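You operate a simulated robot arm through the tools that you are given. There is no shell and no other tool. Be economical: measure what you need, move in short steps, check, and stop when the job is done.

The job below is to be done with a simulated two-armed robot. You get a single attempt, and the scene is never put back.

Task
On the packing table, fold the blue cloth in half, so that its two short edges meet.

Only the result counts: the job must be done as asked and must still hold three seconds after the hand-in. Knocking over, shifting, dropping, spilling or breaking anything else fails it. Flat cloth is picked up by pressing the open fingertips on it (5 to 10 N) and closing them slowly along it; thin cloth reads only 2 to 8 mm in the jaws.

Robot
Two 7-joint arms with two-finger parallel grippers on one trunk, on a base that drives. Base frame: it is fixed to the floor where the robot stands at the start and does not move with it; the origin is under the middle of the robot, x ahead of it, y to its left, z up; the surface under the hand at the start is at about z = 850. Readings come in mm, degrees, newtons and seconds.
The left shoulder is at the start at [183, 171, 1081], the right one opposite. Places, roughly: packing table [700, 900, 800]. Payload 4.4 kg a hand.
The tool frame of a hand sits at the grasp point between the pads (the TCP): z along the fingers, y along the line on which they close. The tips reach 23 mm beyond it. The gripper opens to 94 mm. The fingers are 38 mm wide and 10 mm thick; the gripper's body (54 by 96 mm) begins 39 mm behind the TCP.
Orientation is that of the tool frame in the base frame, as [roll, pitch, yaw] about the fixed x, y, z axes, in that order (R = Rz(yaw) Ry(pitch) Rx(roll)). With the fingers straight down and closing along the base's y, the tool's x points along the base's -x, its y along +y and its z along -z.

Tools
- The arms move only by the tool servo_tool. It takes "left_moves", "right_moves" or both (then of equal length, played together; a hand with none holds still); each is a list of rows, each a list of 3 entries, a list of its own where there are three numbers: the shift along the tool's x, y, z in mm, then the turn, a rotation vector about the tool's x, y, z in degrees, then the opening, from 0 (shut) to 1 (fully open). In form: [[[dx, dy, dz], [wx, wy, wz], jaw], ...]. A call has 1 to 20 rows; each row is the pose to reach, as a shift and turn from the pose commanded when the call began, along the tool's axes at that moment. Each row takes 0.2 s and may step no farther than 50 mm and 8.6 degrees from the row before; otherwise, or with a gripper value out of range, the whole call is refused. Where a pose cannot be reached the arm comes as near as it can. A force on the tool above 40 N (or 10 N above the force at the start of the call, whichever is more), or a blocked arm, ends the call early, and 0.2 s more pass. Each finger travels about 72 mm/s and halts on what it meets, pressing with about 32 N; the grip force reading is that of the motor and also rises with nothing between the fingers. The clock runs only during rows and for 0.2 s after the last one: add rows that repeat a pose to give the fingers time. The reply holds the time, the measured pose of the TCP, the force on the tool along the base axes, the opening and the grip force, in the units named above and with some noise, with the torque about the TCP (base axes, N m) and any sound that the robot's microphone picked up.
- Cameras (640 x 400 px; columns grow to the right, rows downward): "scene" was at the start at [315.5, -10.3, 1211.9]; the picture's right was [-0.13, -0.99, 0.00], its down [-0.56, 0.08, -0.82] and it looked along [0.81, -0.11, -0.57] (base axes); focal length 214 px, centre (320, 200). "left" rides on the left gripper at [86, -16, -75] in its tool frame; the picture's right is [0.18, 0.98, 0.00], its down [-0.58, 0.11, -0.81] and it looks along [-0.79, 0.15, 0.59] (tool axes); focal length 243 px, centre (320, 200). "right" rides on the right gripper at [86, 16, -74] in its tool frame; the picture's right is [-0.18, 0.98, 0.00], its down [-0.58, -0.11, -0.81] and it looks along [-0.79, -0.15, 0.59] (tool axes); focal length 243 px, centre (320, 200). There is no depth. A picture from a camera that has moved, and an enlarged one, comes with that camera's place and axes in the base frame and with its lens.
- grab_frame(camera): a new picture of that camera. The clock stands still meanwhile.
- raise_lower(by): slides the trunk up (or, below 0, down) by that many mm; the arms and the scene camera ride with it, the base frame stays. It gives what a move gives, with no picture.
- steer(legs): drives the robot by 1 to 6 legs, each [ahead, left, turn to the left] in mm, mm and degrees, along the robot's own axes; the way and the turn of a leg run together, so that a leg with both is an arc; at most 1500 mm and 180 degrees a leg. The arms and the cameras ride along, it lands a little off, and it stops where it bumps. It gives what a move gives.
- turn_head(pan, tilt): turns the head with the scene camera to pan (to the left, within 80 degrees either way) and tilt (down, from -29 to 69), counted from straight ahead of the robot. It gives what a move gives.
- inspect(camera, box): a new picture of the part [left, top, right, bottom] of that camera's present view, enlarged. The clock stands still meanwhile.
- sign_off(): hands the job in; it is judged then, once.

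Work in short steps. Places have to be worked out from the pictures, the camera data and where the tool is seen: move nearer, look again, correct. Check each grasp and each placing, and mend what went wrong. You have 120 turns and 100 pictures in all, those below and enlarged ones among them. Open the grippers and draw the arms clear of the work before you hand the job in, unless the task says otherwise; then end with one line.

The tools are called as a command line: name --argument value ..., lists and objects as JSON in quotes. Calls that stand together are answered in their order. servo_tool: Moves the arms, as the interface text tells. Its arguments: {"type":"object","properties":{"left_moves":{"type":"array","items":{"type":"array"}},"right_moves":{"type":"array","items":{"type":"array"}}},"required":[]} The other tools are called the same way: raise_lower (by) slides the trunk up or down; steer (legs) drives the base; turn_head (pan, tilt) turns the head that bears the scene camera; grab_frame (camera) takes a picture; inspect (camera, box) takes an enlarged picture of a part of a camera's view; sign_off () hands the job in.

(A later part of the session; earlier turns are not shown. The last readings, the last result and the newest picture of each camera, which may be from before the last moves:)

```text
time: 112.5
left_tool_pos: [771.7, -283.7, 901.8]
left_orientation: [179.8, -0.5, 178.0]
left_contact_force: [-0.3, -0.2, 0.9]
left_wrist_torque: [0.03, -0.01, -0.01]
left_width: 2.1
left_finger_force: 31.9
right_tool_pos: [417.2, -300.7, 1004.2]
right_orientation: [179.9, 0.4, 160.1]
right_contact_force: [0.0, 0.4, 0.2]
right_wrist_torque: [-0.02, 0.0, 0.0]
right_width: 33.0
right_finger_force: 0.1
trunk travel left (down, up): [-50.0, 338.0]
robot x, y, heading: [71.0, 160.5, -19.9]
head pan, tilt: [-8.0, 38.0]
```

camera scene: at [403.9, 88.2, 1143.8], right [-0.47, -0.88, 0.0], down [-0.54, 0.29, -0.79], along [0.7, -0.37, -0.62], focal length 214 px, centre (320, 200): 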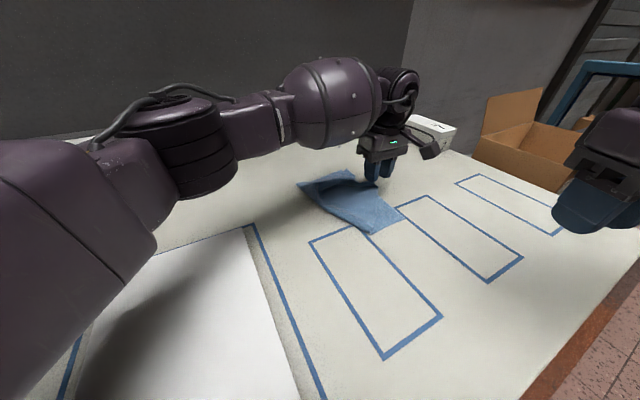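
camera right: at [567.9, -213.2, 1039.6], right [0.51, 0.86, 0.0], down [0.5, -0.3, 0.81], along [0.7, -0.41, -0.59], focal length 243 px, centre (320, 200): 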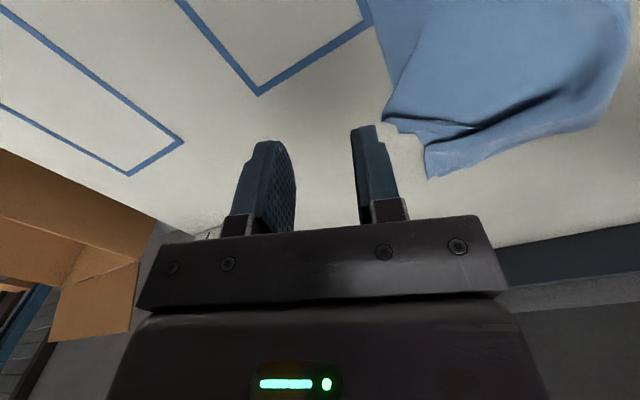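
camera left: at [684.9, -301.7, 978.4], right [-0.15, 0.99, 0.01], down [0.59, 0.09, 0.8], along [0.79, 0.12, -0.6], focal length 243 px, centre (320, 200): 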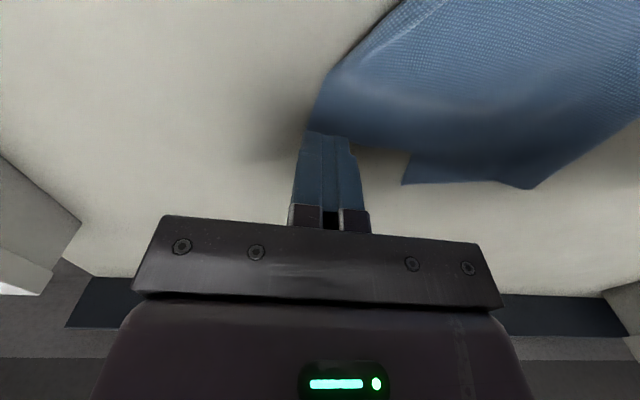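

Now it's gripped (2.1 mm). Moving this corner back on its own would drag the near one, so I'll also take the near top corner with the right hand and re-lay both together. Driving 35 mm +y and bringing the right hand over.

steer --legs '[[-12, 33, 0]]'

servo_tool --right_moves '[[[-40, 10, 10], [0, 0, 0], 0.3], [[-80, 20, 20], [0, 0, 0], 0.3], [[-120, 30, 30], [0, 0, 0], 0.3], [[-155, 40, 40], [0, 0, 0], 0.3], [[-170, 70, 55], [0, 0, 0], 0.3], [[-170, 100, 70], [0, 0, 0], 0.3], [[-170, 100, 70], [0, 0, 0], 0.3]]'

grab_frame --camera "right"

inspect --camera "scene" --box '[290, 110, 450, 230]'

```text
time: 113.5
left_tool_pos: [773.1, -249.7, 903.1]
left_orientation: [179.8, -0.5, 178.0]
left_contact_force: [-0.5, -0.4, 0.1]
left_wrist_torque: [-0.03, 0.02, -0.03]
left_width: 1.6
left_finger_force: 32.0
right_tool_pos: [418.0, -265.6, 1004.8]
right_orientation: [-180.0, 0.4, 160.1]
right_contact_force: [-0.3, 0.4, -0.5]
right_wrist_torque: [0.0, 0.02, -0.01]
right_width: 33.1
right_finger_force: 0.1
trunk travel left (down, up): [-50.0, 338.0]
robot x, y, heading: [73.5, 200.9, -20.1]
head pan, tilt: [-8.0, 38.0]
```

```text
time: 115.1
left_tool_pos: [771.9, -249.7, 903.8]
left_orientation: [179.8, -0.4, 178.1]
left_contact_force: [-0.1, -0.8, -0.2]
left_wrist_torque: [-0.02, 0.0, -0.02]
left_width: 1.5
left_finger_force: 32.2
right_tool_pos: [611.0, -228.2, 935.3]
right_orientation: [179.9, 0.5, 160.1]
right_contact_force: [-0.8, -0.5, -0.1]
right_wrist_torque: [0.02, -0.01, -0.02]
right_width: 28.3
right_finger_force: 0.0
trunk travel left (down, up): [-50.0, 338.0]
robot x, y, heading: [70.3, 194.1, -20.1]
head pan, tilt: [-8.0, 38.0]
```

```text
17 pictures are left
camera right: at [534.1, -182.8, 1008.8], right [0.51, 0.86, 0.0], down [0.5, -0.3, 0.81], along [0.7, -0.41, -0.59], focal length 243 px, centre (320, 200)
```

right: 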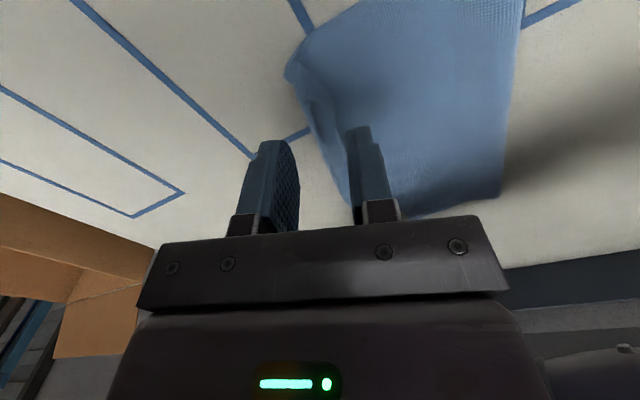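

```text
3.33 times, centred on (370, 170) of scene
camera zoom: at [403.4, 63.5, 1143.8], right [-0.47, -0.88, 0.0], down [-0.54, 0.29, -0.79], along [0.7, -0.37, -0.62], focal length 715 px, centre (153, 300)
```

zoom: 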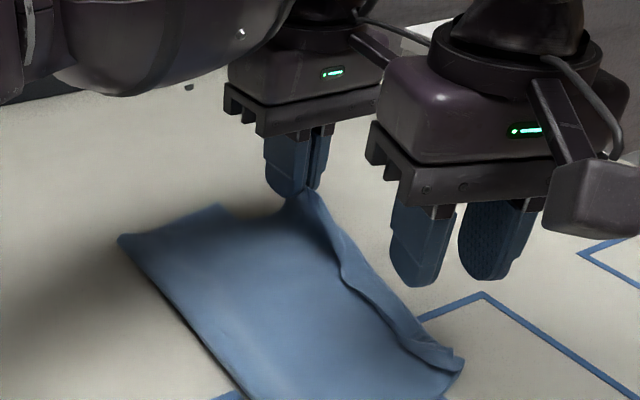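

The near flap lies around [612,-236], curled up. I'll pinch just its raised part with tips about 4 mm above the table, so the bottom layer stays down.

servo_tool --right_moves '[[[-6, -6, 15], [0, 0, 0], 0.3], [[-6, -6, 35], [0, 0, 0], 0.3], [[-6, -6, 50], [0, 0, 0], 0.3], [[-6, -6, 57], [0, 0, 0], 0.3], [[-6, -6, 57], [0, 0, 0], 0.24], [[-6, -6, 57], [0, 0, 0], 0.18], [[-6, -6, 57], [0, 0, 0], 0.12], [[-6, -6, 57], [0, 0, 0], 0.06], [[-6, -6, 57], [0, 0, 0], 0], [[-6, -6, 57], [0, 0, 0], 0], [[-6, -6, 45], [0, 0, 0], 0], [[-6, -6, 30], [0, 0, 0], 0], [[-6, -6, 30], [0, 0, 0], 0]]'

grab_frame --camera "right"

```text
time: 117.9
left_tool_pos: [774.1, -249.2, 901.2]
left_orientation: [179.7, -0.3, 178.3]
left_contact_force: [11.9, -3.1, 1.5]
left_wrist_torque: [0.23, 1.11, 0.45]
left_width: 1.6
left_finger_force: 32.3
right_tool_pos: [615.3, -236.8, 905.8]
right_orientation: [179.9, 0.4, 160.1]
right_contact_force: [-11.9, 3.5, -1.6]
right_wrist_torque: [-0.22, -0.88, -0.14]
right_width: 2.3
right_finger_force: 32.1
trunk travel left (down, up): [-50.0, 338.0]
robot x, y, heading: [70.1, 196.2, -20.1]
head pan, tilt: [-8.0, 38.0]
```

```text
15 pictures are left
camera right: at [538.5, -191.2, 978.8], right [0.51, 0.86, 0.0], down [0.5, -0.3, 0.81], along [0.7, -0.41, -0.59], focal length 243 px, centre (320, 200)
```

right: 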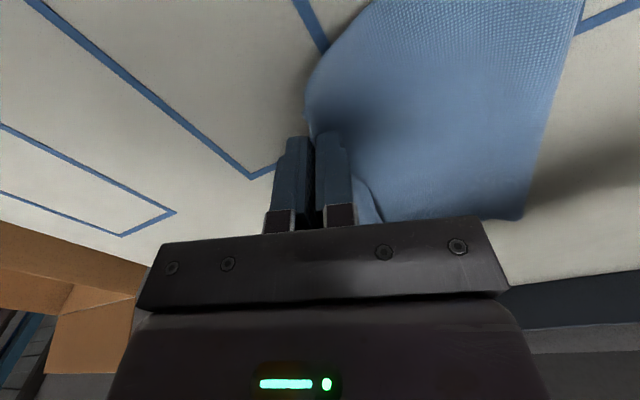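

Both are gripped, but the opposite 12 N forces mean the hands' bodies are touching. I'll move the left 25 mm outward and raise both 25 mm to see what's held.

servo_tool --left_moves '[[[-8, 0, 0], [0, 0, 0], 0], [[-16, 0, 0], [0, 0, 0], 0], [[-25, 0, 0], [0, 0, 0], 0], [[-25, 4, -12], [0, 0, 0], 0], [[-25, 8, -25], [0, 0, 0], 0], [[-25, 8, -25], [0, 0, 0], 0]]' --right_moves '[[[0, 0, 0], [0, 0, 0], 0], [[0, 0, 0], [0, 0, 0], 0], [[0, 0, 0], [0, 0, 0], 0], [[0, 0, -12], [0, 0, 0], 0], [[0, 0, -25], [0, 0, 0], 0], [[0, 0, -25], [0, 0, 0], 0]]'

inspect --camera "scene" --box '[290, 120, 450, 250]'

```text
time: 119.3
left_tool_pos: [797.3, -243.6, 927.2]
left_orientation: [179.9, -0.5, 178.0]
left_contact_force: [-6.1, 0.1, -0.2]
left_wrist_torque: [0.01, 0.15, -0.05]
left_width: 1.6
left_finger_force: 31.8
right_tool_pos: [616.4, -237.7, 930.9]
right_orientation: [179.9, 0.4, 160.1]
right_contact_force: [7.5, -0.6, -0.7]
right_wrist_torque: [-0.01, -0.16, 0.03]
right_width: 2.1
right_finger_force: 32.4
trunk travel left (down, up): [-50.0, 338.0]
robot x, y, heading: [74.5, 199.6, -20.0]
head pan, tilt: [-8.0, 38.0]
```

```text
3.08 times, centred on (370, 185) of scene
camera zoom: at [403.9, 63.4, 1143.5], right [-0.47, -0.88, 0.0], down [-0.54, 0.29, -0.79], along [0.69, -0.37, -0.62], focal length 660 px, centre (166, 246)
```

zoom: 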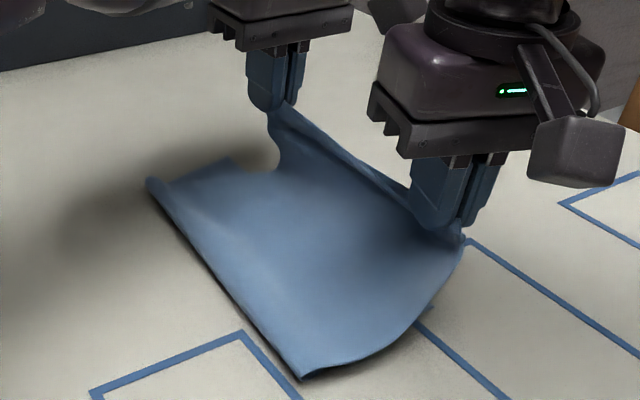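

Only the top layer is lifted: the bottom near and far corners are still visible on the table. I'll slacken slightly, raise both 45 mm, then drive +y in stages to lay the lower half out again.

servo_tool --left_moves '[[[3, 0, -15], [0, 0, 0], 0], [[4, 0, -30], [0, 0, 0], 0], [[4, 0, -45], [0, 0, 0], 0], [[4, 0, -45], [0, 0, 0], 0]]' --right_moves '[[[0, 0, -15], [0, 0, 0], 0], [[0, 0, -30], [0, 0, 0], 0], [[0, 0, -45], [0, 0, 0], 0], [[0, 0, -45], [0, 0, 0], 0]]'

steer --legs '[[-24, 66, 0]]'

servo_tool --left_moves '[[[0, 0, -13], [0, 0, 0], 0], [[0, 0, -26], [0, 0, 0], 0], [[0, 0, -38], [0, 0, 0], 0], [[0, 0, -38], [0, 0, 0], 0]]' --right_moves '[[[0, 0, -13], [0, 0, 0], 0], [[0, 0, -26], [0, 0, 0], 0], [[0, 0, -38], [0, 0, 0], 0], [[0, 0, -38], [0, 0, 0], 0]]'

steer --legs '[[-38, 104, 0]]'

inspect --camera "scene" --box '[290, 110, 490, 250]'

```text
time: 120.3
left_tool_pos: [794.4, -242.5, 972.1]
left_orientation: [179.9, -0.6, 178.0]
left_contact_force: [-2.8, -0.3, -0.4]
left_wrist_torque: [0.01, 0.11, 0.03]
left_width: 1.9
left_finger_force: 31.9
right_tool_pos: [615.2, -238.3, 975.5]
right_orientation: [180.0, 0.4, 160.2]
right_contact_force: [3.1, 0.3, 0.0]
right_wrist_torque: [-0.01, -0.09, 0.03]
right_width: 2.0
right_finger_force: 31.9
trunk travel left (down, up): [-50.0, 338.0]
robot x, y, heading: [67.8, 198.3, -20.0]
head pan, tilt: [-8.0, 38.0]
```

```text
time: 121.6
left_tool_pos: [794.8, -174.4, 973.2]
left_orientation: [179.8, -0.5, 178.1]
left_contact_force: [-3.8, 1.2, -0.3]
left_wrist_torque: [-0.01, 0.03, 0.0]
left_width: 1.4
left_finger_force: 32.1
right_tool_pos: [614.4, -168.3, 975.2]
right_orientation: [-179.9, 0.3, 160.1]
right_contact_force: [2.9, 1.4, 0.5]
right_wrist_torque: [-0.04, -0.11, 0.03]
right_width: 2.2
right_finger_force: 31.6
trunk travel left (down, up): [-50.0, 338.0]
robot x, y, heading: [65.7, 265.1, -20.0]
head pan, tilt: [-8.0, 38.0]
```

```text
time: 122.6
left_tool_pos: [794.9, -173.0, 1010.0]
left_orientation: [179.9, -0.5, 178.1]
left_contact_force: [-3.4, -0.8, 0.0]
left_wrist_torque: [0.02, 0.09, -0.02]
left_width: 2.1
left_finger_force: 31.3
right_tool_pos: [615.3, -167.7, 1013.5]
right_orientation: [179.9, 0.4, 160.1]
right_contact_force: [3.6, 0.5, 0.1]
right_wrist_torque: [-0.01, -0.08, 0.04]
right_width: 2.1
right_finger_force: 31.9
trunk travel left (down, up): [-50.0, 338.0]
robot x, y, heading: [71.6, 265.7, -19.9]
head pan, tilt: [-8.0, 38.0]
```

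```text
time: 124.1
left_tool_pos: [793.8, -63.1, 1010.6]
left_orientation: [179.8, -0.5, 178.0]
left_contact_force: [-3.7, -0.1, -0.4]
left_wrist_torque: [-0.02, 0.08, 0.01]
left_width: 1.7
left_finger_force: 32.1
right_tool_pos: [615.0, -59.0, 1012.6]
right_orientation: [180.0, 0.4, 160.2]
right_contact_force: [3.1, 0.0, 0.2]
right_wrist_torque: [0.01, -0.1, 0.03]
right_width: 2.4
right_finger_force: 31.7
trunk travel left (down, up): [-50.0, 338.0]
robot x, y, heading: [72.5, 374.7, -20.2]
head pan, tilt: [-8.0, 38.0]
```

```text
2.86 times, centred on (390, 180) of scene
camera zoom: at [403.8, 243.7, 1143.7], right [-0.47, -0.88, 0.0], down [-0.54, 0.29, -0.79], along [0.69, -0.37, -0.62], focal length 613 px, centre (120, 257)
```

zoom: 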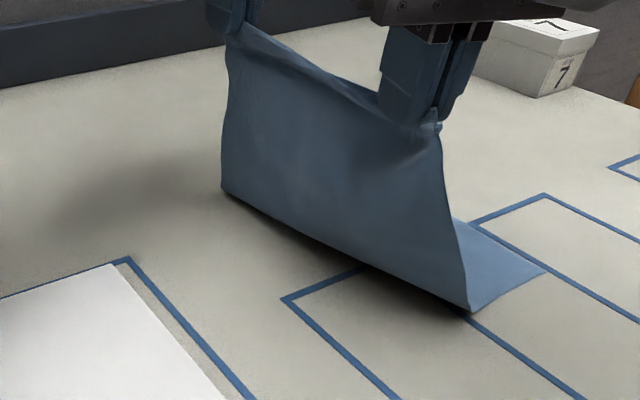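

The cloth is hanging cleanly with the lower part trailing. I'll lower 20 mm and drive 50 mm more so about half lies flat.

servo_tool --left_moves '[[[0, 0, 10], [0, 0, 0], 0], [[0, 0, 20], [0, 0, 0], 0], [[0, 0, 20], [0, 0, 0], 0]]' --right_moves '[[[0, 0, 10], [0, 0, 0], 0], [[0, 0, 20], [0, 0, 0], 0], [[0, 0, 20], [0, 0, 0], 0]]'

steer --legs '[[-17, 47, 0]]'

grab_frame --camera "left"

grab_frame --camera "right"

```text
time: 124.9
left_tool_pos: [794.4, -63.4, 991.1]
left_orientation: [179.8, -0.4, 178.0]
left_contact_force: [-4.3, 0.4, 0.6]
left_wrist_torque: [0.0, 0.08, 0.01]
left_width: 1.6
left_finger_force: 32.1
right_tool_pos: [614.2, -57.2, 994.1]
right_orientation: [179.9, 0.5, 160.0]
right_contact_force: [2.6, 0.0, 0.2]
right_wrist_torque: [0.0, -0.13, 0.01]
right_width: 2.3
right_finger_force: 32.1
trunk travel left (down, up): [-50.0, 338.0]
robot x, y, heading: [69.8, 378.7, -20.1]
head pan, tilt: [-8.0, 38.0]
```

```text
time: 126.0
left_tool_pos: [794.5, -13.9, 990.7]
left_orientation: [179.8, -0.5, 178.0]
left_contact_force: [-3.7, 0.1, -0.2]
left_wrist_torque: [0.02, 0.06, -0.01]
left_width: 1.3
left_finger_force: 32.1
right_tool_pos: [615.2, -8.1, 993.1]
right_orientation: [179.9, 0.4, 159.9]
right_contact_force: [3.4, 0.0, -0.1]
right_wrist_torque: [-0.03, -0.06, 0.04]
right_width: 2.2
right_finger_force: 31.8
trunk travel left (down, up): [-50.0, 338.0]
robot x, y, heading: [68.9, 428.4, -20.1]
head pan, tilt: [-8.0, 38.0]
```

```text
12 pictures are left
camera left: at [707.4, -27.7, 1066.0], right [-0.15, 0.99, 0.0], down [0.59, 0.09, 0.8], along [0.79, 0.12, -0.6], focal length 243 px, centre (320, 200)
```

left: 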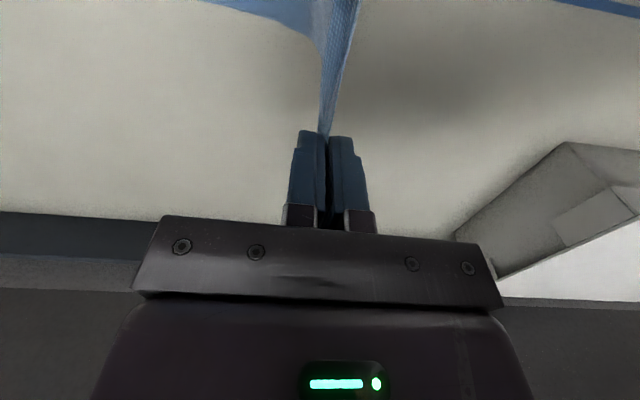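

```text
11 pictures are left
camera right: at [538.0, 37.8, 1066.4], right [0.51, 0.86, 0.0], down [0.5, -0.3, 0.81], along [0.7, -0.41, -0.59], focal length 243 px, centre (320, 200)
```

right: 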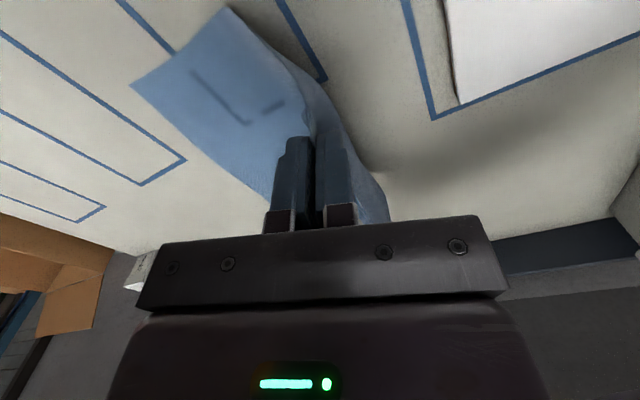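

About 120 mm is down, and the bottom now spans x≈555–780 with its edge near y≈-170. The hands sit about 38 mm too far in +x, so I'll correct that while folding back.

servo_tool --left_moves '[[[0, 0, 15], [0, 0, 0], 0], [[0, 0, 30], [0, 0, 0], 0], [[0, 0, 30], [0, 0, 0], 0]]' --right_moves '[[[0, 0, 15], [0, 0, 0], 0], [[0, 0, 30], [0, 0, 0], 0], [[0, 0, 30], [0, 0, 0], 0]]'

steer --legs '[[-8, -88, 0]]'

servo_tool --left_moves '[[[0, 0, 15], [0, 0, 0], 0], [[0, 0, 30], [0, 0, 0], 0], [[0, 0, 30], [0, 0, 0], 0]]' --right_moves '[[[0, 0, 15], [0, 0, 0], 0], [[0, 0, 30], [0, 0, 0], 0], [[0, 0, 30], [0, 0, 0], 0]]'

grab_frame --camera "left"

grab_frame --camera "right"

```text
time: 126.8
left_tool_pos: [793.8, -13.6, 960.6]
left_orientation: [179.7, -0.3, 178.0]
left_contact_force: [-3.9, -0.2, 0.3]
left_wrist_torque: [0.0, 0.09, 0.01]
left_width: 1.7
left_finger_force: 32.2
right_tool_pos: [613.8, -8.2, 963.9]
right_orientation: [179.9, 0.5, 160.1]
right_contact_force: [3.5, -0.1, 0.0]
right_wrist_torque: [-0.05, -0.11, 0.04]
right_width: 2.2
right_finger_force: 31.5
trunk travel left (down, up): [-50.0, 338.0]
robot x, y, heading: [74.2, 425.5, -20.2]
head pan, tilt: [-8.0, 38.0]
```

```text
time: 128.3
left_tool_pos: [755.2, -94.9, 961.2]
left_orientation: [179.8, -0.5, 177.9]
left_contact_force: [-2.3, 0.0, -0.1]
left_wrist_torque: [0.01, 0.07, 0.0]
left_width: 1.8
left_finger_force: 32.2
right_tool_pos: [576.4, -88.5, 963.3]
right_orientation: [179.8, 0.4, 160.1]
right_contact_force: [3.5, 0.3, -0.5]
right_wrist_torque: [0.02, -0.12, -0.01]
right_width: 2.2
right_finger_force: 31.5
trunk travel left (down, up): [-50.0, 338.0]
robot x, y, heading: [34.3, 348.7, -20.4]
head pan, tilt: [-8.0, 38.0]
```

```text
time: 129.1
left_tool_pos: [756.2, -94.7, 931.0]
left_orientation: [179.8, -0.5, 177.9]
left_contact_force: [-3.3, -0.2, 0.8]
left_wrist_torque: [0.03, 0.05, -0.02]
left_width: 1.7
left_finger_force: 31.7
right_tool_pos: [575.9, -88.3, 935.2]
right_orientation: [179.9, 0.6, 160.0]
right_contact_force: [4.0, 0.4, -0.6]
right_wrist_torque: [0.0, -0.09, 0.02]
right_width: 2.6
right_finger_force: 32.2
trunk travel left (down, up): [-50.0, 338.0]
robot x, y, heading: [35.2, 350.1, -20.0]
head pan, tilt: [-8.0, 38.0]
```

```text
10 pictures are left
camera left: at [668.4, -107.6, 1006.1], right [-0.15, 0.99, 0.0], down [0.59, 0.09, 0.8], along [0.79, 0.12, -0.6], focal length 243 px, centre (320, 200)
```

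left: 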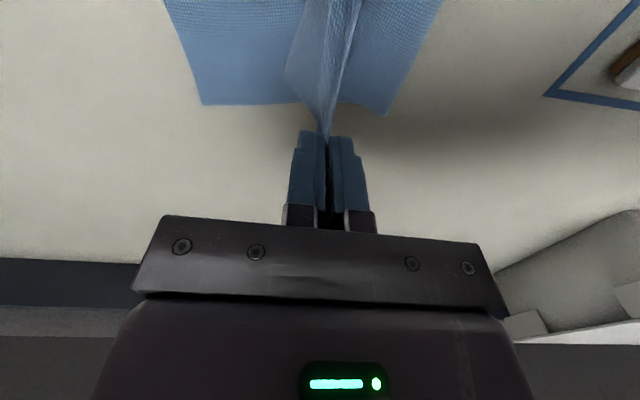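

```text
9 pictures are left
camera right: at [499.5, -42.4, 1006.9], right [0.51, 0.86, 0.0], down [0.5, -0.3, 0.81], along [0.7, -0.41, -0.58], focal length 243 px, centre (320, 200)
```

right: 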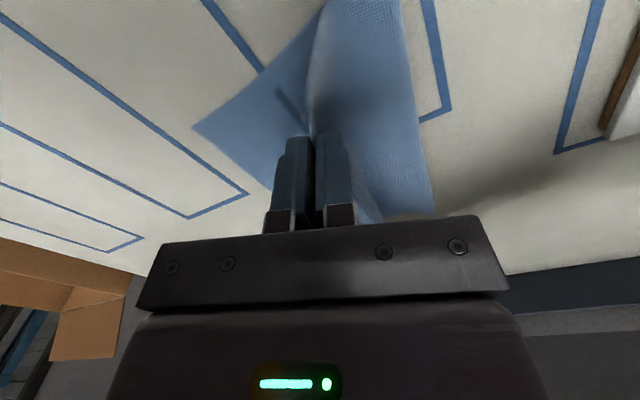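

The bottom edge runs from [553,-190] to [776,-175] and the fold is already near y≈-46, which is about half. I'll drive 70 mm toward -y, then do the final placing with the arms.

steer --legs '[[24, -66, 0]]'

```text
time: 130.3
left_tool_pos: [754.8, -164.8, 930.1]
left_orientation: [179.8, -0.5, 177.9]
left_contact_force: [-3.3, -0.1, 0.7]
left_wrist_torque: [0.02, 0.07, 0.0]
left_width: 1.7
left_finger_force: 31.6
right_tool_pos: [576.2, -159.5, 932.9]
right_orientation: [179.9, 0.3, 160.0]
right_contact_force: [3.6, 0.0, -0.1]
right_wrist_torque: [0.01, -0.08, 0.01]
right_width: 2.1
right_finger_force: 32.2
trunk travel left (down, up): [-50.0, 338.0]
robot x, y, heading: [37.7, 275.0, -20.0]
head pan, tilt: [-8.0, 38.0]
```

servo_tool --left_moves '[[[-1, -2, 12], [0, 0, 0], 0], [[-2, -4, 24], [0, 0, 0], 0], [[-3, -7, 36], [0, 0, 0], 0], [[-3, -7, 50], [0, 0, 0], 0], [[-3, -7, 52], [0, 0, 0], 0], [[-3, -7, 52], [0, 0, 0], 0]]' --right_moves '[[[-1, -7, 12], [0, 0, 0], 0], [[-3, -14, 24], [0, 0, 0], 0], [[-4, -21, 36], [0, 0, 0], 0], [[-5, -27, 50], [0, 0, 0], 0], [[-5, -27, 54], [0, 0, 0], 0], [[-5, -27, 54], [0, 0, 0], 0]]'

grab_frame --camera "left"

```text
time: 131.7
left_tool_pos: [756.4, -171.8, 879.1]
left_orientation: [179.8, -0.5, 177.9]
left_contact_force: [-12.8, -1.2, 1.0]
left_wrist_torque: [-0.06, 0.29, 0.03]
left_width: 1.6
left_finger_force: 32.5
right_tool_pos: [572.6, -185.6, 881.7]
right_orientation: [179.8, 0.5, 159.9]
right_contact_force: [14.2, 0.5, 5.0]
right_wrist_torque: [0.05, -0.4, 0.09]
right_width: 2.5
right_finger_force: 31.5
trunk travel left (down, up): [-50.0, 338.0]
robot x, y, heading: [38.0, 275.0, -20.3]
head pan, tilt: [-8.0, 38.0]
```

```text
8 pictures are left
camera left: at [669.9, -185.4, 954.5], right [-0.15, 0.99, 0.0], down [0.59, 0.08, 0.8], along [0.79, 0.12, -0.6], focal length 243 px, centre (320, 200)
```

left: 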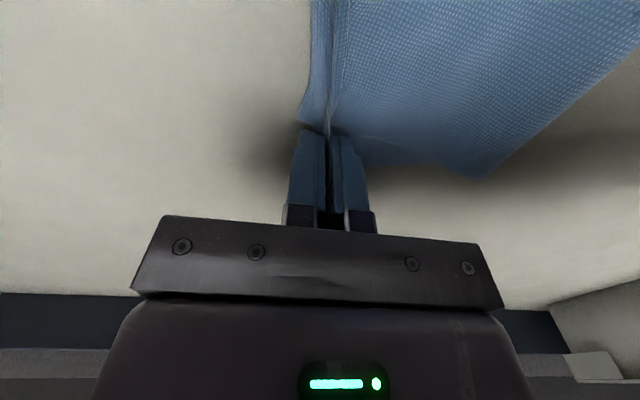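

About 13 N of stretch between the hands, and the bottom edge is about 10 mm beyond the left pinch. I'll slacken, shift the left 5 mm to -y, open a little, then slide both hands outward so the inner fingers tip the flap over, and rise.

servo_tool --left_moves '[[[3, -3, 0], [0, 0, 0], 0], [[4, -5, 0], [0, 0, 0], 0], [[4, -5, 0], [0, 0, 0], 0.05], [[4, -5, 0], [0, 0, 0], 0.1], [[4, -5, -2], [0, 0, 0], 0.14], [[4, -10, -2], [0, 0, 0], 0.14], [[4, -16, -2], [0, 0, 0], 0.14], [[4, -22, -2], [0, 0, 0], 0.14], [[4, -28, -2], [0, 0, 0], 0.14], [[4, -28, 2], [0, 0, 0], 0.14], [[4, -28, 2], [0, 0, 0], 0.14], [[4, -32, -15], [0, 0, 0], 0.14], [[4, -32, -55], [0, 0, 0], 0.14], [[4, -32, -85], [0, 0, 0], 0.14], [[4, -32, -85], [0, 0, 0], 0.14]]' --right_moves '[[[-3, 1, 0], [0, 0, 0], 0], [[-4, 1, 0], [0, 0, 0], 0], [[-4, 1, 0], [0, 0, 0], 0.05], [[-4, 1, 0], [0, 0, 0], 0.1], [[-4, 1, -1], [0, 0, 0], 0.14], [[-6, -4, -1], [0, 0, 0], 0.14], [[-8, -10, -1], [0, 0, 0], 0.14], [[-10, -16, -1], [0, 0, 0], 0.14], [[-12, -22, -1], [0, 0, 0], 0.14], [[-12, -22, 2], [0, 0, 0], 0.14], [[-12, -22, 2], [0, 0, 0], 0.14], [[-13, -26, -15], [0, 0, 0], 0.14], [[0, -26, -55], [0, 0, 0], 0.14], [[30, -26, -85], [0, 0, 0], 0.14], [[30, -26, -85], [0, 0, 0], 0.14]]'

inspect --camera "scene" --box '[310, 140, 470, 250]'

grab_frame --camera "left"

```text
time: 133.6
left_tool_pos: [869.9, -99.3, 899.7]
left_orientation: [-179.3, 1.0, -170.1]
left_contact_force: [0.7, -0.3, -0.2]
left_wrist_torque: [0.0, 0.02, 0.0]
left_width: 13.4
left_finger_force: 0.0
left hand out of reach, approached as far as the arm can: row 9
right_tool_pos: [576.9, -205.4, 880.9]
right_orientation: [-179.9, 0.4, 160.1]
right_contact_force: [-0.2, 0.4, -0.8]
right_wrist_torque: [0.04, -0.01, -0.08]
right_width: 13.2
right_finger_force: 0.2
trunk travel left (down, up): [-50.0, 338.0]
robot x, y, heading: [33.4, 275.9, -20.0]
head pan, tilt: [-8.0, 38.0]
stopped in row 9 (left hand): the arm was blocked; the commanded pose is now the measured one
```

```text
3.64 times, centred on (390, 195) of scene
camera zoom: at [366.0, 142.8, 1143.7], right [-0.47, -0.88, 0.0], down [-0.54, 0.29, -0.79], along [0.69, -0.37, -0.62], focal length 780 px, centre (66, 218)
```

zoom: 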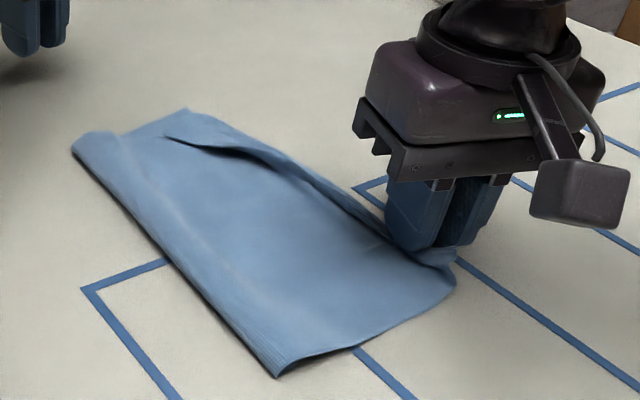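

```text
6 pictures are left
camera left: at [785.8, -129.9, 972.0], right [-0.35, 0.94, -0.02], down [0.54, 0.22, 0.81], along [0.77, 0.28, -0.58], focal length 243 px, centre (320, 200)
```

left: 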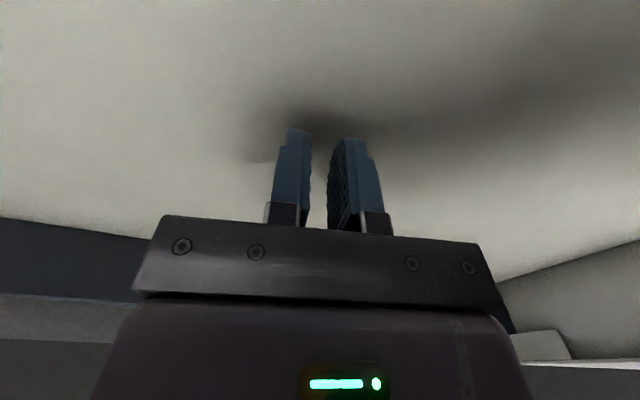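

The left arm hit its reach limit, jumped inward, and flipped the far end of the flap back; the rest looks good. I'll raise both hands, then shift the base to -y so the left has reach margin.

servo_tool --left_moves '[[[0, 0, -20], [0, 0, 0], 0.14], [[0, 0, -60], [0, 0, 0], 0.2], [[20, 0, -100], [0, 0, 4], 0.2], [[60, 0, -110], [0, 0, 8], 0.2], [[90, -20, -110], [0, 0, 12], 0.2], [[90, -20, -110], [0, 0, 12], 0.2]]' --right_moves '[[[0, -1, -20], [0, 0, 0], 0.14], [[10, -5, -60], [0, 0, 0], 0.14], [[50, -10, -85], [0, 0, 0], 0.14], [[95, -10, -90], [0, 0, 0], 0.14], [[140, -10, -90], [0, 0, 0], 0.14], [[140, -10, -90], [0, 0, 0], 0.14]]'

steer --legs '[[24, -66, 0]]'

inspect --camera "scene" --box '[270, 120, 450, 240]'

```text
time: 135.0
left_tool_pos: [776.7, -137.8, 1005.7]
left_orientation: [-179.5, 0.8, 177.2]
left_contact_force: [0.9, -0.6, 0.4]
left_wrist_torque: [-0.01, 0.0, 0.01]
left_width: 18.7
left_finger_force: 0.0
right_tool_pos: [441.8, -164.9, 971.0]
right_orientation: [-180.0, 0.4, 160.1]
right_contact_force: [0.0, 0.9, 0.2]
right_wrist_torque: [-0.01, -0.04, 0.01]
right_width: 13.2
right_finger_force: 0.0
trunk travel left (down, up): [-50.0, 338.0]
robot x, y, heading: [33.6, 277.7, -20.2]
head pan, tilt: [-8.0, 38.0]
```

```text
time: 136.3
left_tool_pos: [775.7, -209.2, 1005.9]
left_orientation: [-179.5, 1.0, 177.1]
left_contact_force: [0.1, -0.3, -0.4]
left_wrist_torque: [0.02, 0.01, -0.01]
left_width: 18.6
left_finger_force: 0.0
right_tool_pos: [439.8, -237.0, 971.4]
right_orientation: [179.9, 0.5, 160.0]
right_contact_force: [-0.1, 0.6, 0.1]
right_wrist_torque: [-0.02, 0.03, 0.0]
right_width: 13.2
right_finger_force: 0.0
trunk travel left (down, up): [-50.0, 338.0]
robot x, y, heading: [34.3, 210.1, -20.3]
head pan, tilt: [-8.0, 38.0]
```

```text
3.33 times, centred on (360, 180) of scene
camera zoom: at [365.6, 71.8, 1143.6], right [-0.47, -0.88, 0.0], down [-0.54, 0.29, -0.79], along [0.69, -0.37, -0.62], focal length 715 px, centre (187, 267)
```

zoom: 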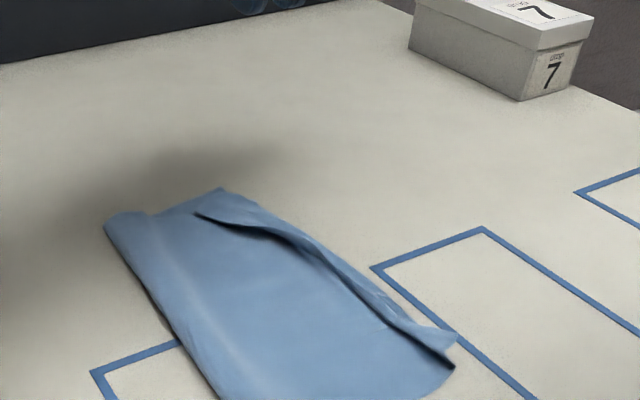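

The near end now lies open. At the far end a triangle of the top layer is folded back. I'll look closer with the left camera.

inspect --camera "left" --box '[240, 0, 520, 140]'

```text
2.29 times, centred on (380, 70) of left
camera zoom: at [686.9, -221.3, 1078.7], right [-0.13, 0.99, -0.01], down [0.57, 0.09, 0.82], along [0.81, 0.1, -0.58], focal length 555 px, centre (183, 497)
```

zoom: 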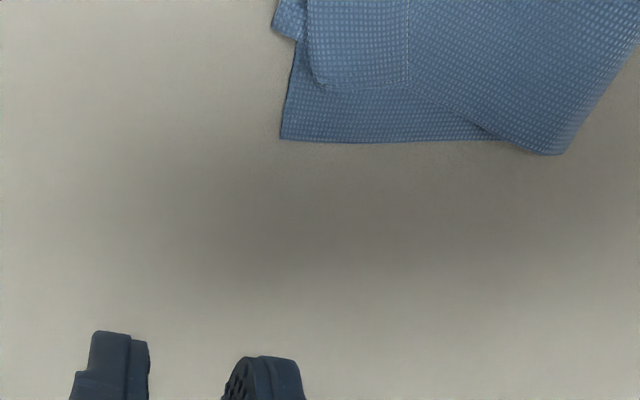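

The far flap is folded back with its crease at y≈-168 and its free edge, slightly raised, at y≈-140; the free corner is near [750,-140]. I'll pinch that raised free edge with tips just above the layer beneath.

servo_tool --left_moves '[[[8, 15, 10], [0, 0, 0], 0.4], [[16, 30, 40], [0, 0, 0], 0.4], [[25, 45, 70], [0, 0, 0], 0.4], [[37, 62, 95], [0, 0, 0], 0.4], [[37, 66, 115], [0, 0, 0], 0.4], [[37, 66, 127], [0, 0, 0], 0.4], [[37, 66, 127], [0, 0, 0], 0.36], [[37, 66, 127], [0, 0, 0], 0.31], [[37, 66, 127], [0, 0, 0], 0.26], [[37, 66, 127], [0, 0, 0], 0.21], [[37, 66, 127], [0, 0, 0], 0.16], [[37, 66, 127], [0, 0, 0], 0.11], [[37, 66, 127], [0, 0, 0], 0.06], [[37, 66, 127], [0, 0, 0], 0], [[37, 66, 127], [0, 0, 0], 0], [[37, 66, 127], [0, 0, 0], 0]]'

```text
time: 139.7
left_tool_pos: [743.7, -143.5, 877.7]
left_orientation: [-179.5, 1.1, 177.1]
left_contact_force: [0.4, 0.8, -0.5]
left_wrist_torque: [0.02, 0.0, 0.0]
left_width: 0.0
left_finger_force: 31.5
right_tool_pos: [440.5, -236.6, 970.9]
right_orientation: [180.0, 0.4, 160.0]
right_contact_force: [0.2, 0.8, 0.3]
right_wrist_torque: [0.01, -0.03, 0.0]
right_width: 13.2
right_finger_force: 0.1
trunk travel left (down, up): [-50.0, 338.0]
robot x, y, heading: [35.4, 205.8, -20.3]
head pan, tilt: [-8.0, 38.0]
```

It missed: the flap lies flatter than the tips. I'll open, lower until there is light contact, and try again.

servo_tool --left_moves '[[[0, 0, -10], [0, 0, 0], 0], [[0, 0, -10], [0, 0, 0], 0.2], [[0, 0, -10], [0, 0, 0], 0.35], [[0, 0, -3], [0, 0, 0], 0.35], [[0, 0, 1], [0, 0, 0], 0.35], [[0, 0, 2], [0, 0, 0], 0.35], [[0, 0, 2], [0, 0, 0], 0.35]]'

```text
time: 141.3
left_tool_pos: [743.8, -143.2, 875.4]
left_orientation: [-179.5, 1.0, 177.1]
left_contact_force: [-0.8, -0.8, 1.3]
left_wrist_torque: [-0.03, 0.03, 0.03]
left_width: 32.6
left_finger_force: 0.0
right_tool_pos: [439.8, -235.7, 971.1]
right_orientation: [180.0, 0.4, 160.0]
right_contact_force: [0.7, 0.0, -0.5]
right_wrist_torque: [0.0, 0.01, 0.02]
right_width: 13.1
right_finger_force: 0.0
trunk travel left (down, up): [-50.0, 338.0]
robot x, y, heading: [34.4, 204.8, -20.2]
head pan, tilt: [-8.0, 38.0]
```

servo_tool --left_moves '[[[0, 0, 0.6], [0, 0, 0], 0.35], [[0, 0, 0.6], [0, 0, 0], 0.35]]'

```text
time: 141.9
left_tool_pos: [744.8, -143.2, 876.4]
left_orientation: [-179.6, 1.0, 177.1]
left_contact_force: [0.9, 0.6, 4.6]
left_wrist_torque: [-0.07, 0.05, 0.03]
left_width: 33.0
left_finger_force: 0.0
right_tool_pos: [440.4, -234.4, 970.9]
right_orientation: [180.0, 0.5, 160.0]
right_contact_force: [-0.6, 0.3, 0.4]
right_wrist_torque: [-0.01, -0.01, -0.02]
right_width: 13.2
right_finger_force: 0.2
trunk travel left (down, up): [-50.0, 338.0]
robot x, y, heading: [31.8, 205.9, -20.4]
head pan, tilt: [-8.0, 38.0]
```

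4.6 N, all on the flap-side finger, as wanted. Closing slowly, then lifting 30 mm.

servo_tool --left_moves '[[[0, 0, 0.2], [0, 0, 0], 0.32], [[0, 0, 0.2], [0, 0, 0], 0.29], [[0, 0, 0.2], [0, 0, 0], 0.26], [[0, 0, 0.2], [0, 0, 0], 0.23], [[0, 0, 0.2], [0, 0, 0], 0.2], [[0, 0, 0.2], [0, 0, 0], 0.17], [[0, 0, 0.2], [0, 0, 0], 0.14], [[0, 0, 0.2], [0, 0, 0], 0.11], [[0, 0, 0.2], [0, 0, 0], 0.08], [[0, 0, 0.2], [0, 0, 0], 0.05], [[0, 0, 0.2], [0, 0, 0], 0.02], [[0, 0, 0.2], [0, 0, 0], 0], [[0, 0, 0.2], [0, 0, 0], 0], [[0, 0, -10], [0, 0, 0], 0], [[0, 0, -30], [0, 0, 0], 0], [[0, 0, -30], [0, 0, 0], 0]]'

inspect --camera "scene" --box '[270, 130, 420, 240]'

```text
time: 145.3
left_tool_pos: [743.3, -143.1, 903.4]
left_orientation: [-179.7, 0.8, 177.1]
left_contact_force: [0.1, -0.4, -1.0]
left_wrist_torque: [-0.01, 0.01, 0.01]
left_width: 2.1
left_finger_force: 31.8
right_tool_pos: [440.6, -236.5, 971.7]
right_orientation: [179.9, 0.4, 160.1]
right_contact_force: [0.2, 0.7, -0.3]
right_wrist_torque: [0.01, 0.04, -0.01]
right_width: 13.0
right_finger_force: 0.1
trunk travel left (down, up): [-50.0, 338.0]
robot x, y, heading: [33.7, 207.3, -20.1]
head pan, tilt: [-8.0, 38.0]
```

```text
3.64 times, centred on (345, 185) of scene
camera zoom: at [366.0, 72.0, 1143.4], right [-0.47, -0.88, 0.0], down [-0.54, 0.29, -0.79], along [0.69, -0.37, -0.62], focal length 780 px, centre (229, 254)
```

zoom: 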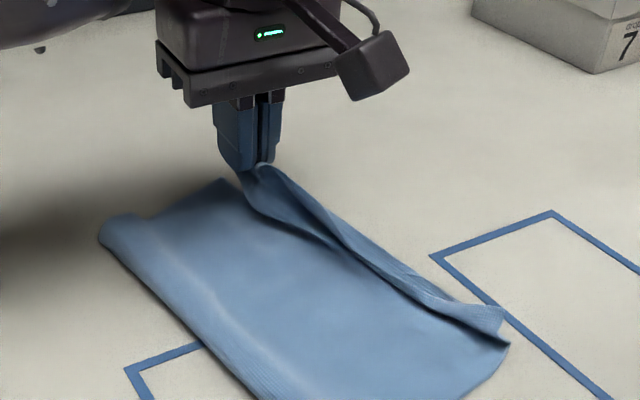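

Only the top layer's far corner is held. Carrying it to the bottom far corner (about [766,-174]), lowering, releasing and rising.

servo_tool --left_moves '[[[-5, -6, -8], [0, 0, 0], 0], [[-12, -14, -8], [0, 0, 0], 0], [[-20, -22, -5], [0, 0, 0], 0], [[-25, -30, 5], [0, 0, 0], 0], [[-25, -30, 15], [0, 0, 0], 0], [[-25, -30, 24], [0, 0, 0], 0], [[-25, -30, 24], [0, 0, 0], 0], [[-25, -30, 24], [0, 0, 0], 0.05], [[-25, -30, 24], [0, 0, 0], 0.1], [[-25, -30, 24], [0, 0, 0], 0.15], [[-25, -30, 24], [0, 0, 0], 0.2], [[-25, -30, 10], [0, 0, 0], 0.2], [[-25, -30, -30], [0, 0, 0], 0.2], [[-25, -30, -70], [0, 0, 0], 0.2], [[-20, -10, -105], [0, 0, 0], 0.2], [[-20, 0, -105], [0, 0, 0], 0.2]]'

inspect --camera "left" --box '[200, 0, 520, 160]'

```text
time: 148.7
left_tool_pos: [763.1, -143.0, 1010.2]
left_orientation: [-179.6, 0.9, 177.0]
left_contact_force: [0.0, 0.3, -0.5]
left_wrist_torque: [0.03, 0.0, 0.0]
left_width: 18.7
left_finger_force: 0.1
right_tool_pos: [440.8, -235.6, 970.5]
right_orientation: [180.0, 0.3, 160.0]
right_contact_force: [-0.5, -0.4, -0.2]
right_wrist_torque: [0.01, 0.03, 0.02]
right_width: 13.2
right_finger_force: 0.1
trunk travel left (down, up): [-50.0, 338.0]
robot x, y, heading: [32.0, 205.7, -20.4]
head pan, tilt: [-8.0, 38.0]
```

```text
2.00 times, centred on (360, 80) of left
camera zoom: at [674.4, -154.1, 1082.5], right [-0.13, 0.99, -0.01], down [0.57, 0.09, 0.81], along [0.81, 0.1, -0.58], focal length 485 px, centre (240, 440)
```

zoom: 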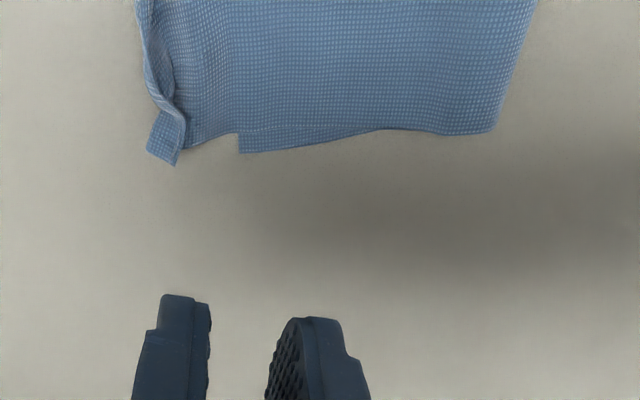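

The far top corner now lies open at about [785,-179], but the bottom far corner has shifted to [778,-144], so the top overshoots about 35 mm there. That overhang is a single layer on bare table, so I'll pinch it and move it back.

servo_tool --left_moves '[[[-3, -8, 30], [0, 0, 0], 0.3], [[-6, -17, 60], [0, 0, 0], 0.3], [[-9, -26, 90], [0, 0, 0], 0.3], [[-11, -33, 115], [0, 0, 0], 0.3], [[-11, -33, 129], [0, 0, 0], 0.3], [[-11, -33, 133], [0, 0, 0], 0.3], [[-11, -33, 134], [0, 0, 0], 0.3], [[-11, -33, 134], [0, 0, 0], 0.3]]'

```text
time: 150.5
left_tool_pos: [773.1, -178.1, 877.1]
left_orientation: [-179.6, 1.0, 177.1]
left_contact_force: [0.2, 0.0, -0.6]
left_wrist_torque: [0.01, 0.02, -0.01]
left_width: 28.0
left_finger_force: 0.0
right_tool_pos: [439.7, -234.5, 971.2]
right_orientation: [-180.0, 0.4, 160.0]
right_contact_force: [-0.2, -0.6, -0.8]
right_wrist_torque: [0.01, -0.01, 0.02]
right_width: 13.3
right_finger_force: 0.0
trunk travel left (down, up): [-50.0, 338.0]
robot x, y, heading: [34.7, 208.7, -20.3]
head pan, tilt: [-8.0, 38.0]
```

servo_tool --left_moves '[[[0, 2, 1], [0, 0, 0], 0.3], [[0, 2, 1.8], [0, 0, 0], 0.3], [[0, 2, 2.2], [0, 0, 0], 0.3], [[0, 2, 2.2], [0, 0, 0], 0.3]]'

```text
time: 151.5
left_tool_pos: [772.8, -175.7, 874.0]
left_orientation: [-179.5, 1.1, 177.1]
left_contact_force: [0.6, 0.0, 2.2]
left_wrist_torque: [0.02, 0.01, 0.0]
left_width: 28.4
left_finger_force: 0.1
right_tool_pos: [440.3, -236.5, 971.8]
right_orientation: [179.9, 0.4, 160.0]
right_contact_force: [-0.4, -0.2, 0.7]
right_wrist_torque: [-0.02, -0.01, 0.01]
right_width: 13.3
right_finger_force: 0.0
trunk travel left (down, up): [-50.0, 338.0]
robot x, y, heading: [35.6, 207.2, -20.0]
head pan, tilt: [-8.0, 38.0]
```

servo_tool --left_moves '[[[0, 0, 0.6], [0, 0, 0], 0.3], [[0, 0, 0.6], [0, 0, 0], 0.27], [[0, 0, 0.6], [0, 0, 0], 0.24], [[0, 0, 0.6], [0, 0, 0], 0.21], [[0, 0, 0.6], [0, 0, 0], 0.18], [[0, 0, 0.6], [0, 0, 0], 0.15], [[0, 0, 0.6], [0, 0, 0], 0.12], [[0, 0, 0.6], [0, 0, 0], 0.09], [[0, 0, 0.6], [0, 0, 0], 0.06], [[0, 0, 0.6], [0, 0, 0], 0.03], [[0, 0, 0.6], [0, 0, 0], 0], [[0, 0, 0.6], [0, 0, 0], 0], [[0, 0, -5], [0, 0, 0], 0], [[0, 0, -12], [0, 0, 0], 0], [[0, 0, -12], [0, 0, 0], 0]]'

```text
time: 154.7
left_tool_pos: [774.0, -175.8, 887.2]
left_orientation: [-179.5, 1.0, 177.1]
left_contact_force: [0.2, -0.2, -0.7]
left_wrist_torque: [-0.01, 0.0, 0.0]
left_width: 2.0
left_finger_force: 31.7
right_tool_pos: [440.4, -235.0, 972.0]
right_orientation: [-179.9, 0.3, 160.0]
right_contact_force: [0.2, 0.0, 0.4]
right_wrist_torque: [0.03, -0.01, 0.05]
right_width: 12.9
right_finger_force: 0.1
trunk travel left (down, up): [-50.0, 338.0]
robot x, y, heading: [32.7, 206.7, -20.2]
head pan, tilt: [-8.0, 38.0]
```

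Gripped (2.0 mm). I'll lift it over an arc past the target, so the fold rolls outward, then set it on the bottom corner and release.

servo_tool --left_moves '[[[3, 12, -20], [0, 0, 0], 0], [[5, 28, -40], [0, 0, 0], 0], [[8, 48, -52], [0, 0, 0], 0], [[8, 65, -52], [0, 0, 0], 0], [[8, 72, -45], [0, 0, 0], 0], [[8, 65, -32], [0, 0, 0], 0], [[8, 52, -18], [0, 0, 0], 0], [[8, 40, -4], [0, 0, 0], 0], [[7, 34, 7], [0, 0, 0], 0], [[7, 34, 8], [0, 0, 0], 0], [[7, 34, 8], [0, 0, 0], 0.05], [[7, 34, 8], [0, 0, 0], 0.1], [[7, 34, 8], [0, 0, 0], 0.16], [[7, 34, 8], [0, 0, 0], 0.2], [[7, 33, -10], [0, 0, 0], 0.2], [[7, 33, -50], [0, 0, 0], 0.2], [[7, 33, -90], [0, 0, 0], 0.2], [[7, 33, -125], [0, 0, 0], 0.2], [[7, 33, -125], [0, 0, 0], 0.2]]'

inspect --camera "scene" --box '[270, 140, 430, 250]'

```text
time: 158.7
left_tool_pos: [766.7, -140.9, 1010.0]
left_orientation: [-179.6, 1.0, 177.2]
left_contact_force: [0.1, 0.0, -0.9]
left_wrist_torque: [0.02, -0.01, 0.01]
left_width: 18.8
left_finger_force: 0.1
right_tool_pos: [440.3, -235.5, 970.3]
right_orientation: [179.9, 0.3, 160.1]
right_contact_force: [-0.2, 0.7, -0.1]
right_wrist_torque: [0.0, 0.02, 0.04]
right_width: 13.0
right_finger_force: 0.1
trunk travel left (down, up): [-50.0, 338.0]
robot x, y, heading: [32.9, 205.7, -20.1]
head pan, tilt: [-8.0, 38.0]
```

```text
3.64 times, centred on (350, 195) of scene
camera zoom: at [366.1, 72.0, 1143.3], right [-0.47, -0.88, 0.0], down [-0.54, 0.29, -0.79], along [0.69, -0.37, -0.62], focal length 780 px, centre (211, 218)
```

zoom: 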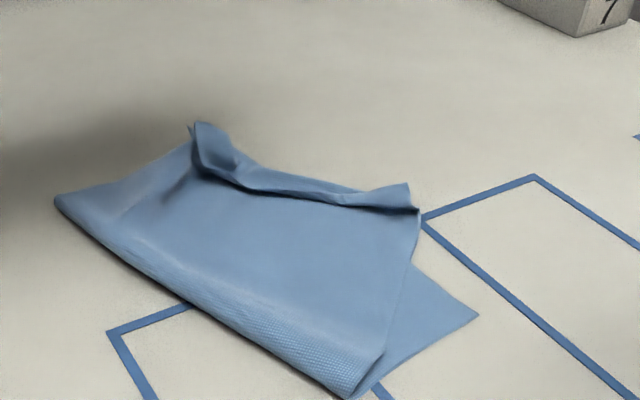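

The far end is now matched, but the near top corner was dragged to about [640,-217], single layer on bare table. Its place is the bottom near corner, about [555,-190]. I'll take it with the left hand.

servo_tool --left_moves '[[[28, -18, 20], [0, 0, 0], 0.45], [[57, -36, 45], [0, 0, 0], 0.45], [[85, -55, 70], [0, 0, 0], 0.45], [[113, -73, 95], [0, 0, 0], 0.45], [[113, -73, 120], [0, 0, 0], 0.45], [[113, -73, 132], [0, 0, 0], 0.45], [[113, -73, 134.5], [0, 0, 0], 0.45], [[113, -73, 135.5], [0, 0, 0], 0.45], [[113, -73, 135.5], [0, 0, 0], 0.45]]'

```text
time: 160.7
left_tool_pos: [651.5, -208.8, 875.5]
left_orientation: [-179.6, 1.0, 177.1]
left_contact_force: [0.2, 0.0, 5.0]
left_wrist_torque: [0.09, 0.02, 0.0]
left_width: 42.2
left_finger_force: 0.1
right_tool_pos: [439.2, -236.8, 971.2]
right_orientation: [179.9, 0.5, 159.9]
right_contact_force: [-0.1, 0.1, -0.7]
right_wrist_torque: [-0.01, -0.01, -0.03]
right_width: 13.4
right_finger_force: 0.0
trunk travel left (down, up): [-50.0, 338.0]
robot x, y, heading: [29.8, 208.0, -20.4]
head pan, tilt: [-8.0, 38.0]
```

5 N on the inner finger. Closing slowly, then lifting 20 mm.

servo_tool --left_moves '[[[0, 0, 0.2], [0, 0, 0], 0.42], [[0, 0, 0.2], [0, 0, 0], 0.39], [[0, 0, 0.2], [0, 0, 0], 0.36], [[0, 0, 0.2], [0, 0, 0], 0.33], [[0, 0, 0.2], [0, 0, 0], 0.3], [[0, 0, 0.2], [0, 0, 0], 0.27], [[0, 0, 0.2], [0, 0, 0], 0.24], [[0, 0, 0.2], [0, 0, 0], 0.21], [[0, 0, 0.2], [0, 0, 0], 0.18], [[0, 0, 0.2], [0, 0, 0], 0.15], [[0, 0, 0.2], [0, 0, 0], 0.12], [[0, 0, 0.2], [0, 0, 0], 0.09], [[0, 0, 0.2], [0, 0, 0], 0.06], [[0, 0, 0.2], [0, 0, 0], 0.03], [[0, 0, 0.2], [0, 0, 0], 0], [[0, 0, 0.2], [0, 0, 0], 0], [[0, 0, -8], [0, 0, 0], 0], [[0, 0, -20], [0, 0, 0], 0], [[0, 0, -20], [0, 0, 0], 0]]'

```text
time: 164.7
left_tool_pos: [650.3, -209.7, 894.5]
left_orientation: [-179.5, 0.9, 177.1]
left_contact_force: [0.2, -0.2, 0.2]
left_wrist_torque: [0.0, 0.0, -0.01]
left_width: 2.5
left_finger_force: 32.3
right_tool_pos: [440.3, -235.9, 970.3]
right_orientation: [180.0, 0.3, 160.1]
right_contact_force: [-0.4, -1.0, 0.1]
right_wrist_torque: [0.01, 0.02, 0.0]
right_width: 13.1
right_finger_force: 0.2
trunk travel left (down, up): [-50.0, 338.0]
robot x, y, heading: [31.3, 209.9, -20.1]
head pan, tilt: [-8.0, 38.0]
```

Gripped (2.5 mm). I'll retract the right hand, then carry this corner to the bottom near corner, lower and hold to check the force.

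servo_tool --left_moves '[[[0, 0, -10], [0, 0, 0], 0], [[0, 0, -20], [0, 0, 0], 0], [[0, 0, -25], [0, 0, 0], 0], [[20, 5, -25], [0, 0, 0], 0], [[40, 10, -25], [0, 0, 0], 0], [[60, 15, -20], [0, 0, 0], 0], [[80, 18, -10], [0, 0, 0], 0], [[82, 18, 5], [0, 0, 0], 0], [[82, 18, 14], [0, 0, 0], 0], [[82, 18, 14], [0, 0, 0], 0]]' --right_moves '[[[40, 0, -15], [0, 0, 0], 0.14], [[80, 0, -30], [0, 0, 0], 0.14], [[120, 0, -40], [0, 0, 0], 0.14], [[120, 0, -40], [0, 0, 0], 0.14], [[120, 0, -40], [0, 0, 0], 0.14], [[120, 0, -40], [0, 0, 0], 0.14], [[120, 0, -40], [0, 0, 0], 0.14], [[120, 0, -40], [0, 0, 0], 0.14], [[120, 0, -40], [0, 0, 0], 0.14], [[120, 0, -40], [0, 0, 0], 0.14]]'

```text
time: 166.9
left_tool_pos: [570.8, -186.6, 878.3]
left_orientation: [-179.6, 1.0, 177.2]
left_contact_force: [0.7, -0.3, 0.5]
left_wrist_torque: [-0.03, 0.02, -0.01]
left_width: 2.3
left_finger_force: 32.1
right_tool_pos: [355.3, -211.5, 1032.3]
right_orientation: [179.9, 0.3, 160.0]
right_contact_force: [-0.1, 0.0, 0.0]
right_wrist_torque: [-0.03, 0.01, 0.0]
right_width: 13.3
right_finger_force: 0.1
right hand out of reach, approached as far as the arm can: row 2, 3, 4, 5, 6, 7, 8, 9, 10
trunk travel left (down, up): [-50.0, 338.0]
robot x, y, heading: [32.8, 203.9, -20.1]
head pan, tilt: [-8.0, 38.0]
```

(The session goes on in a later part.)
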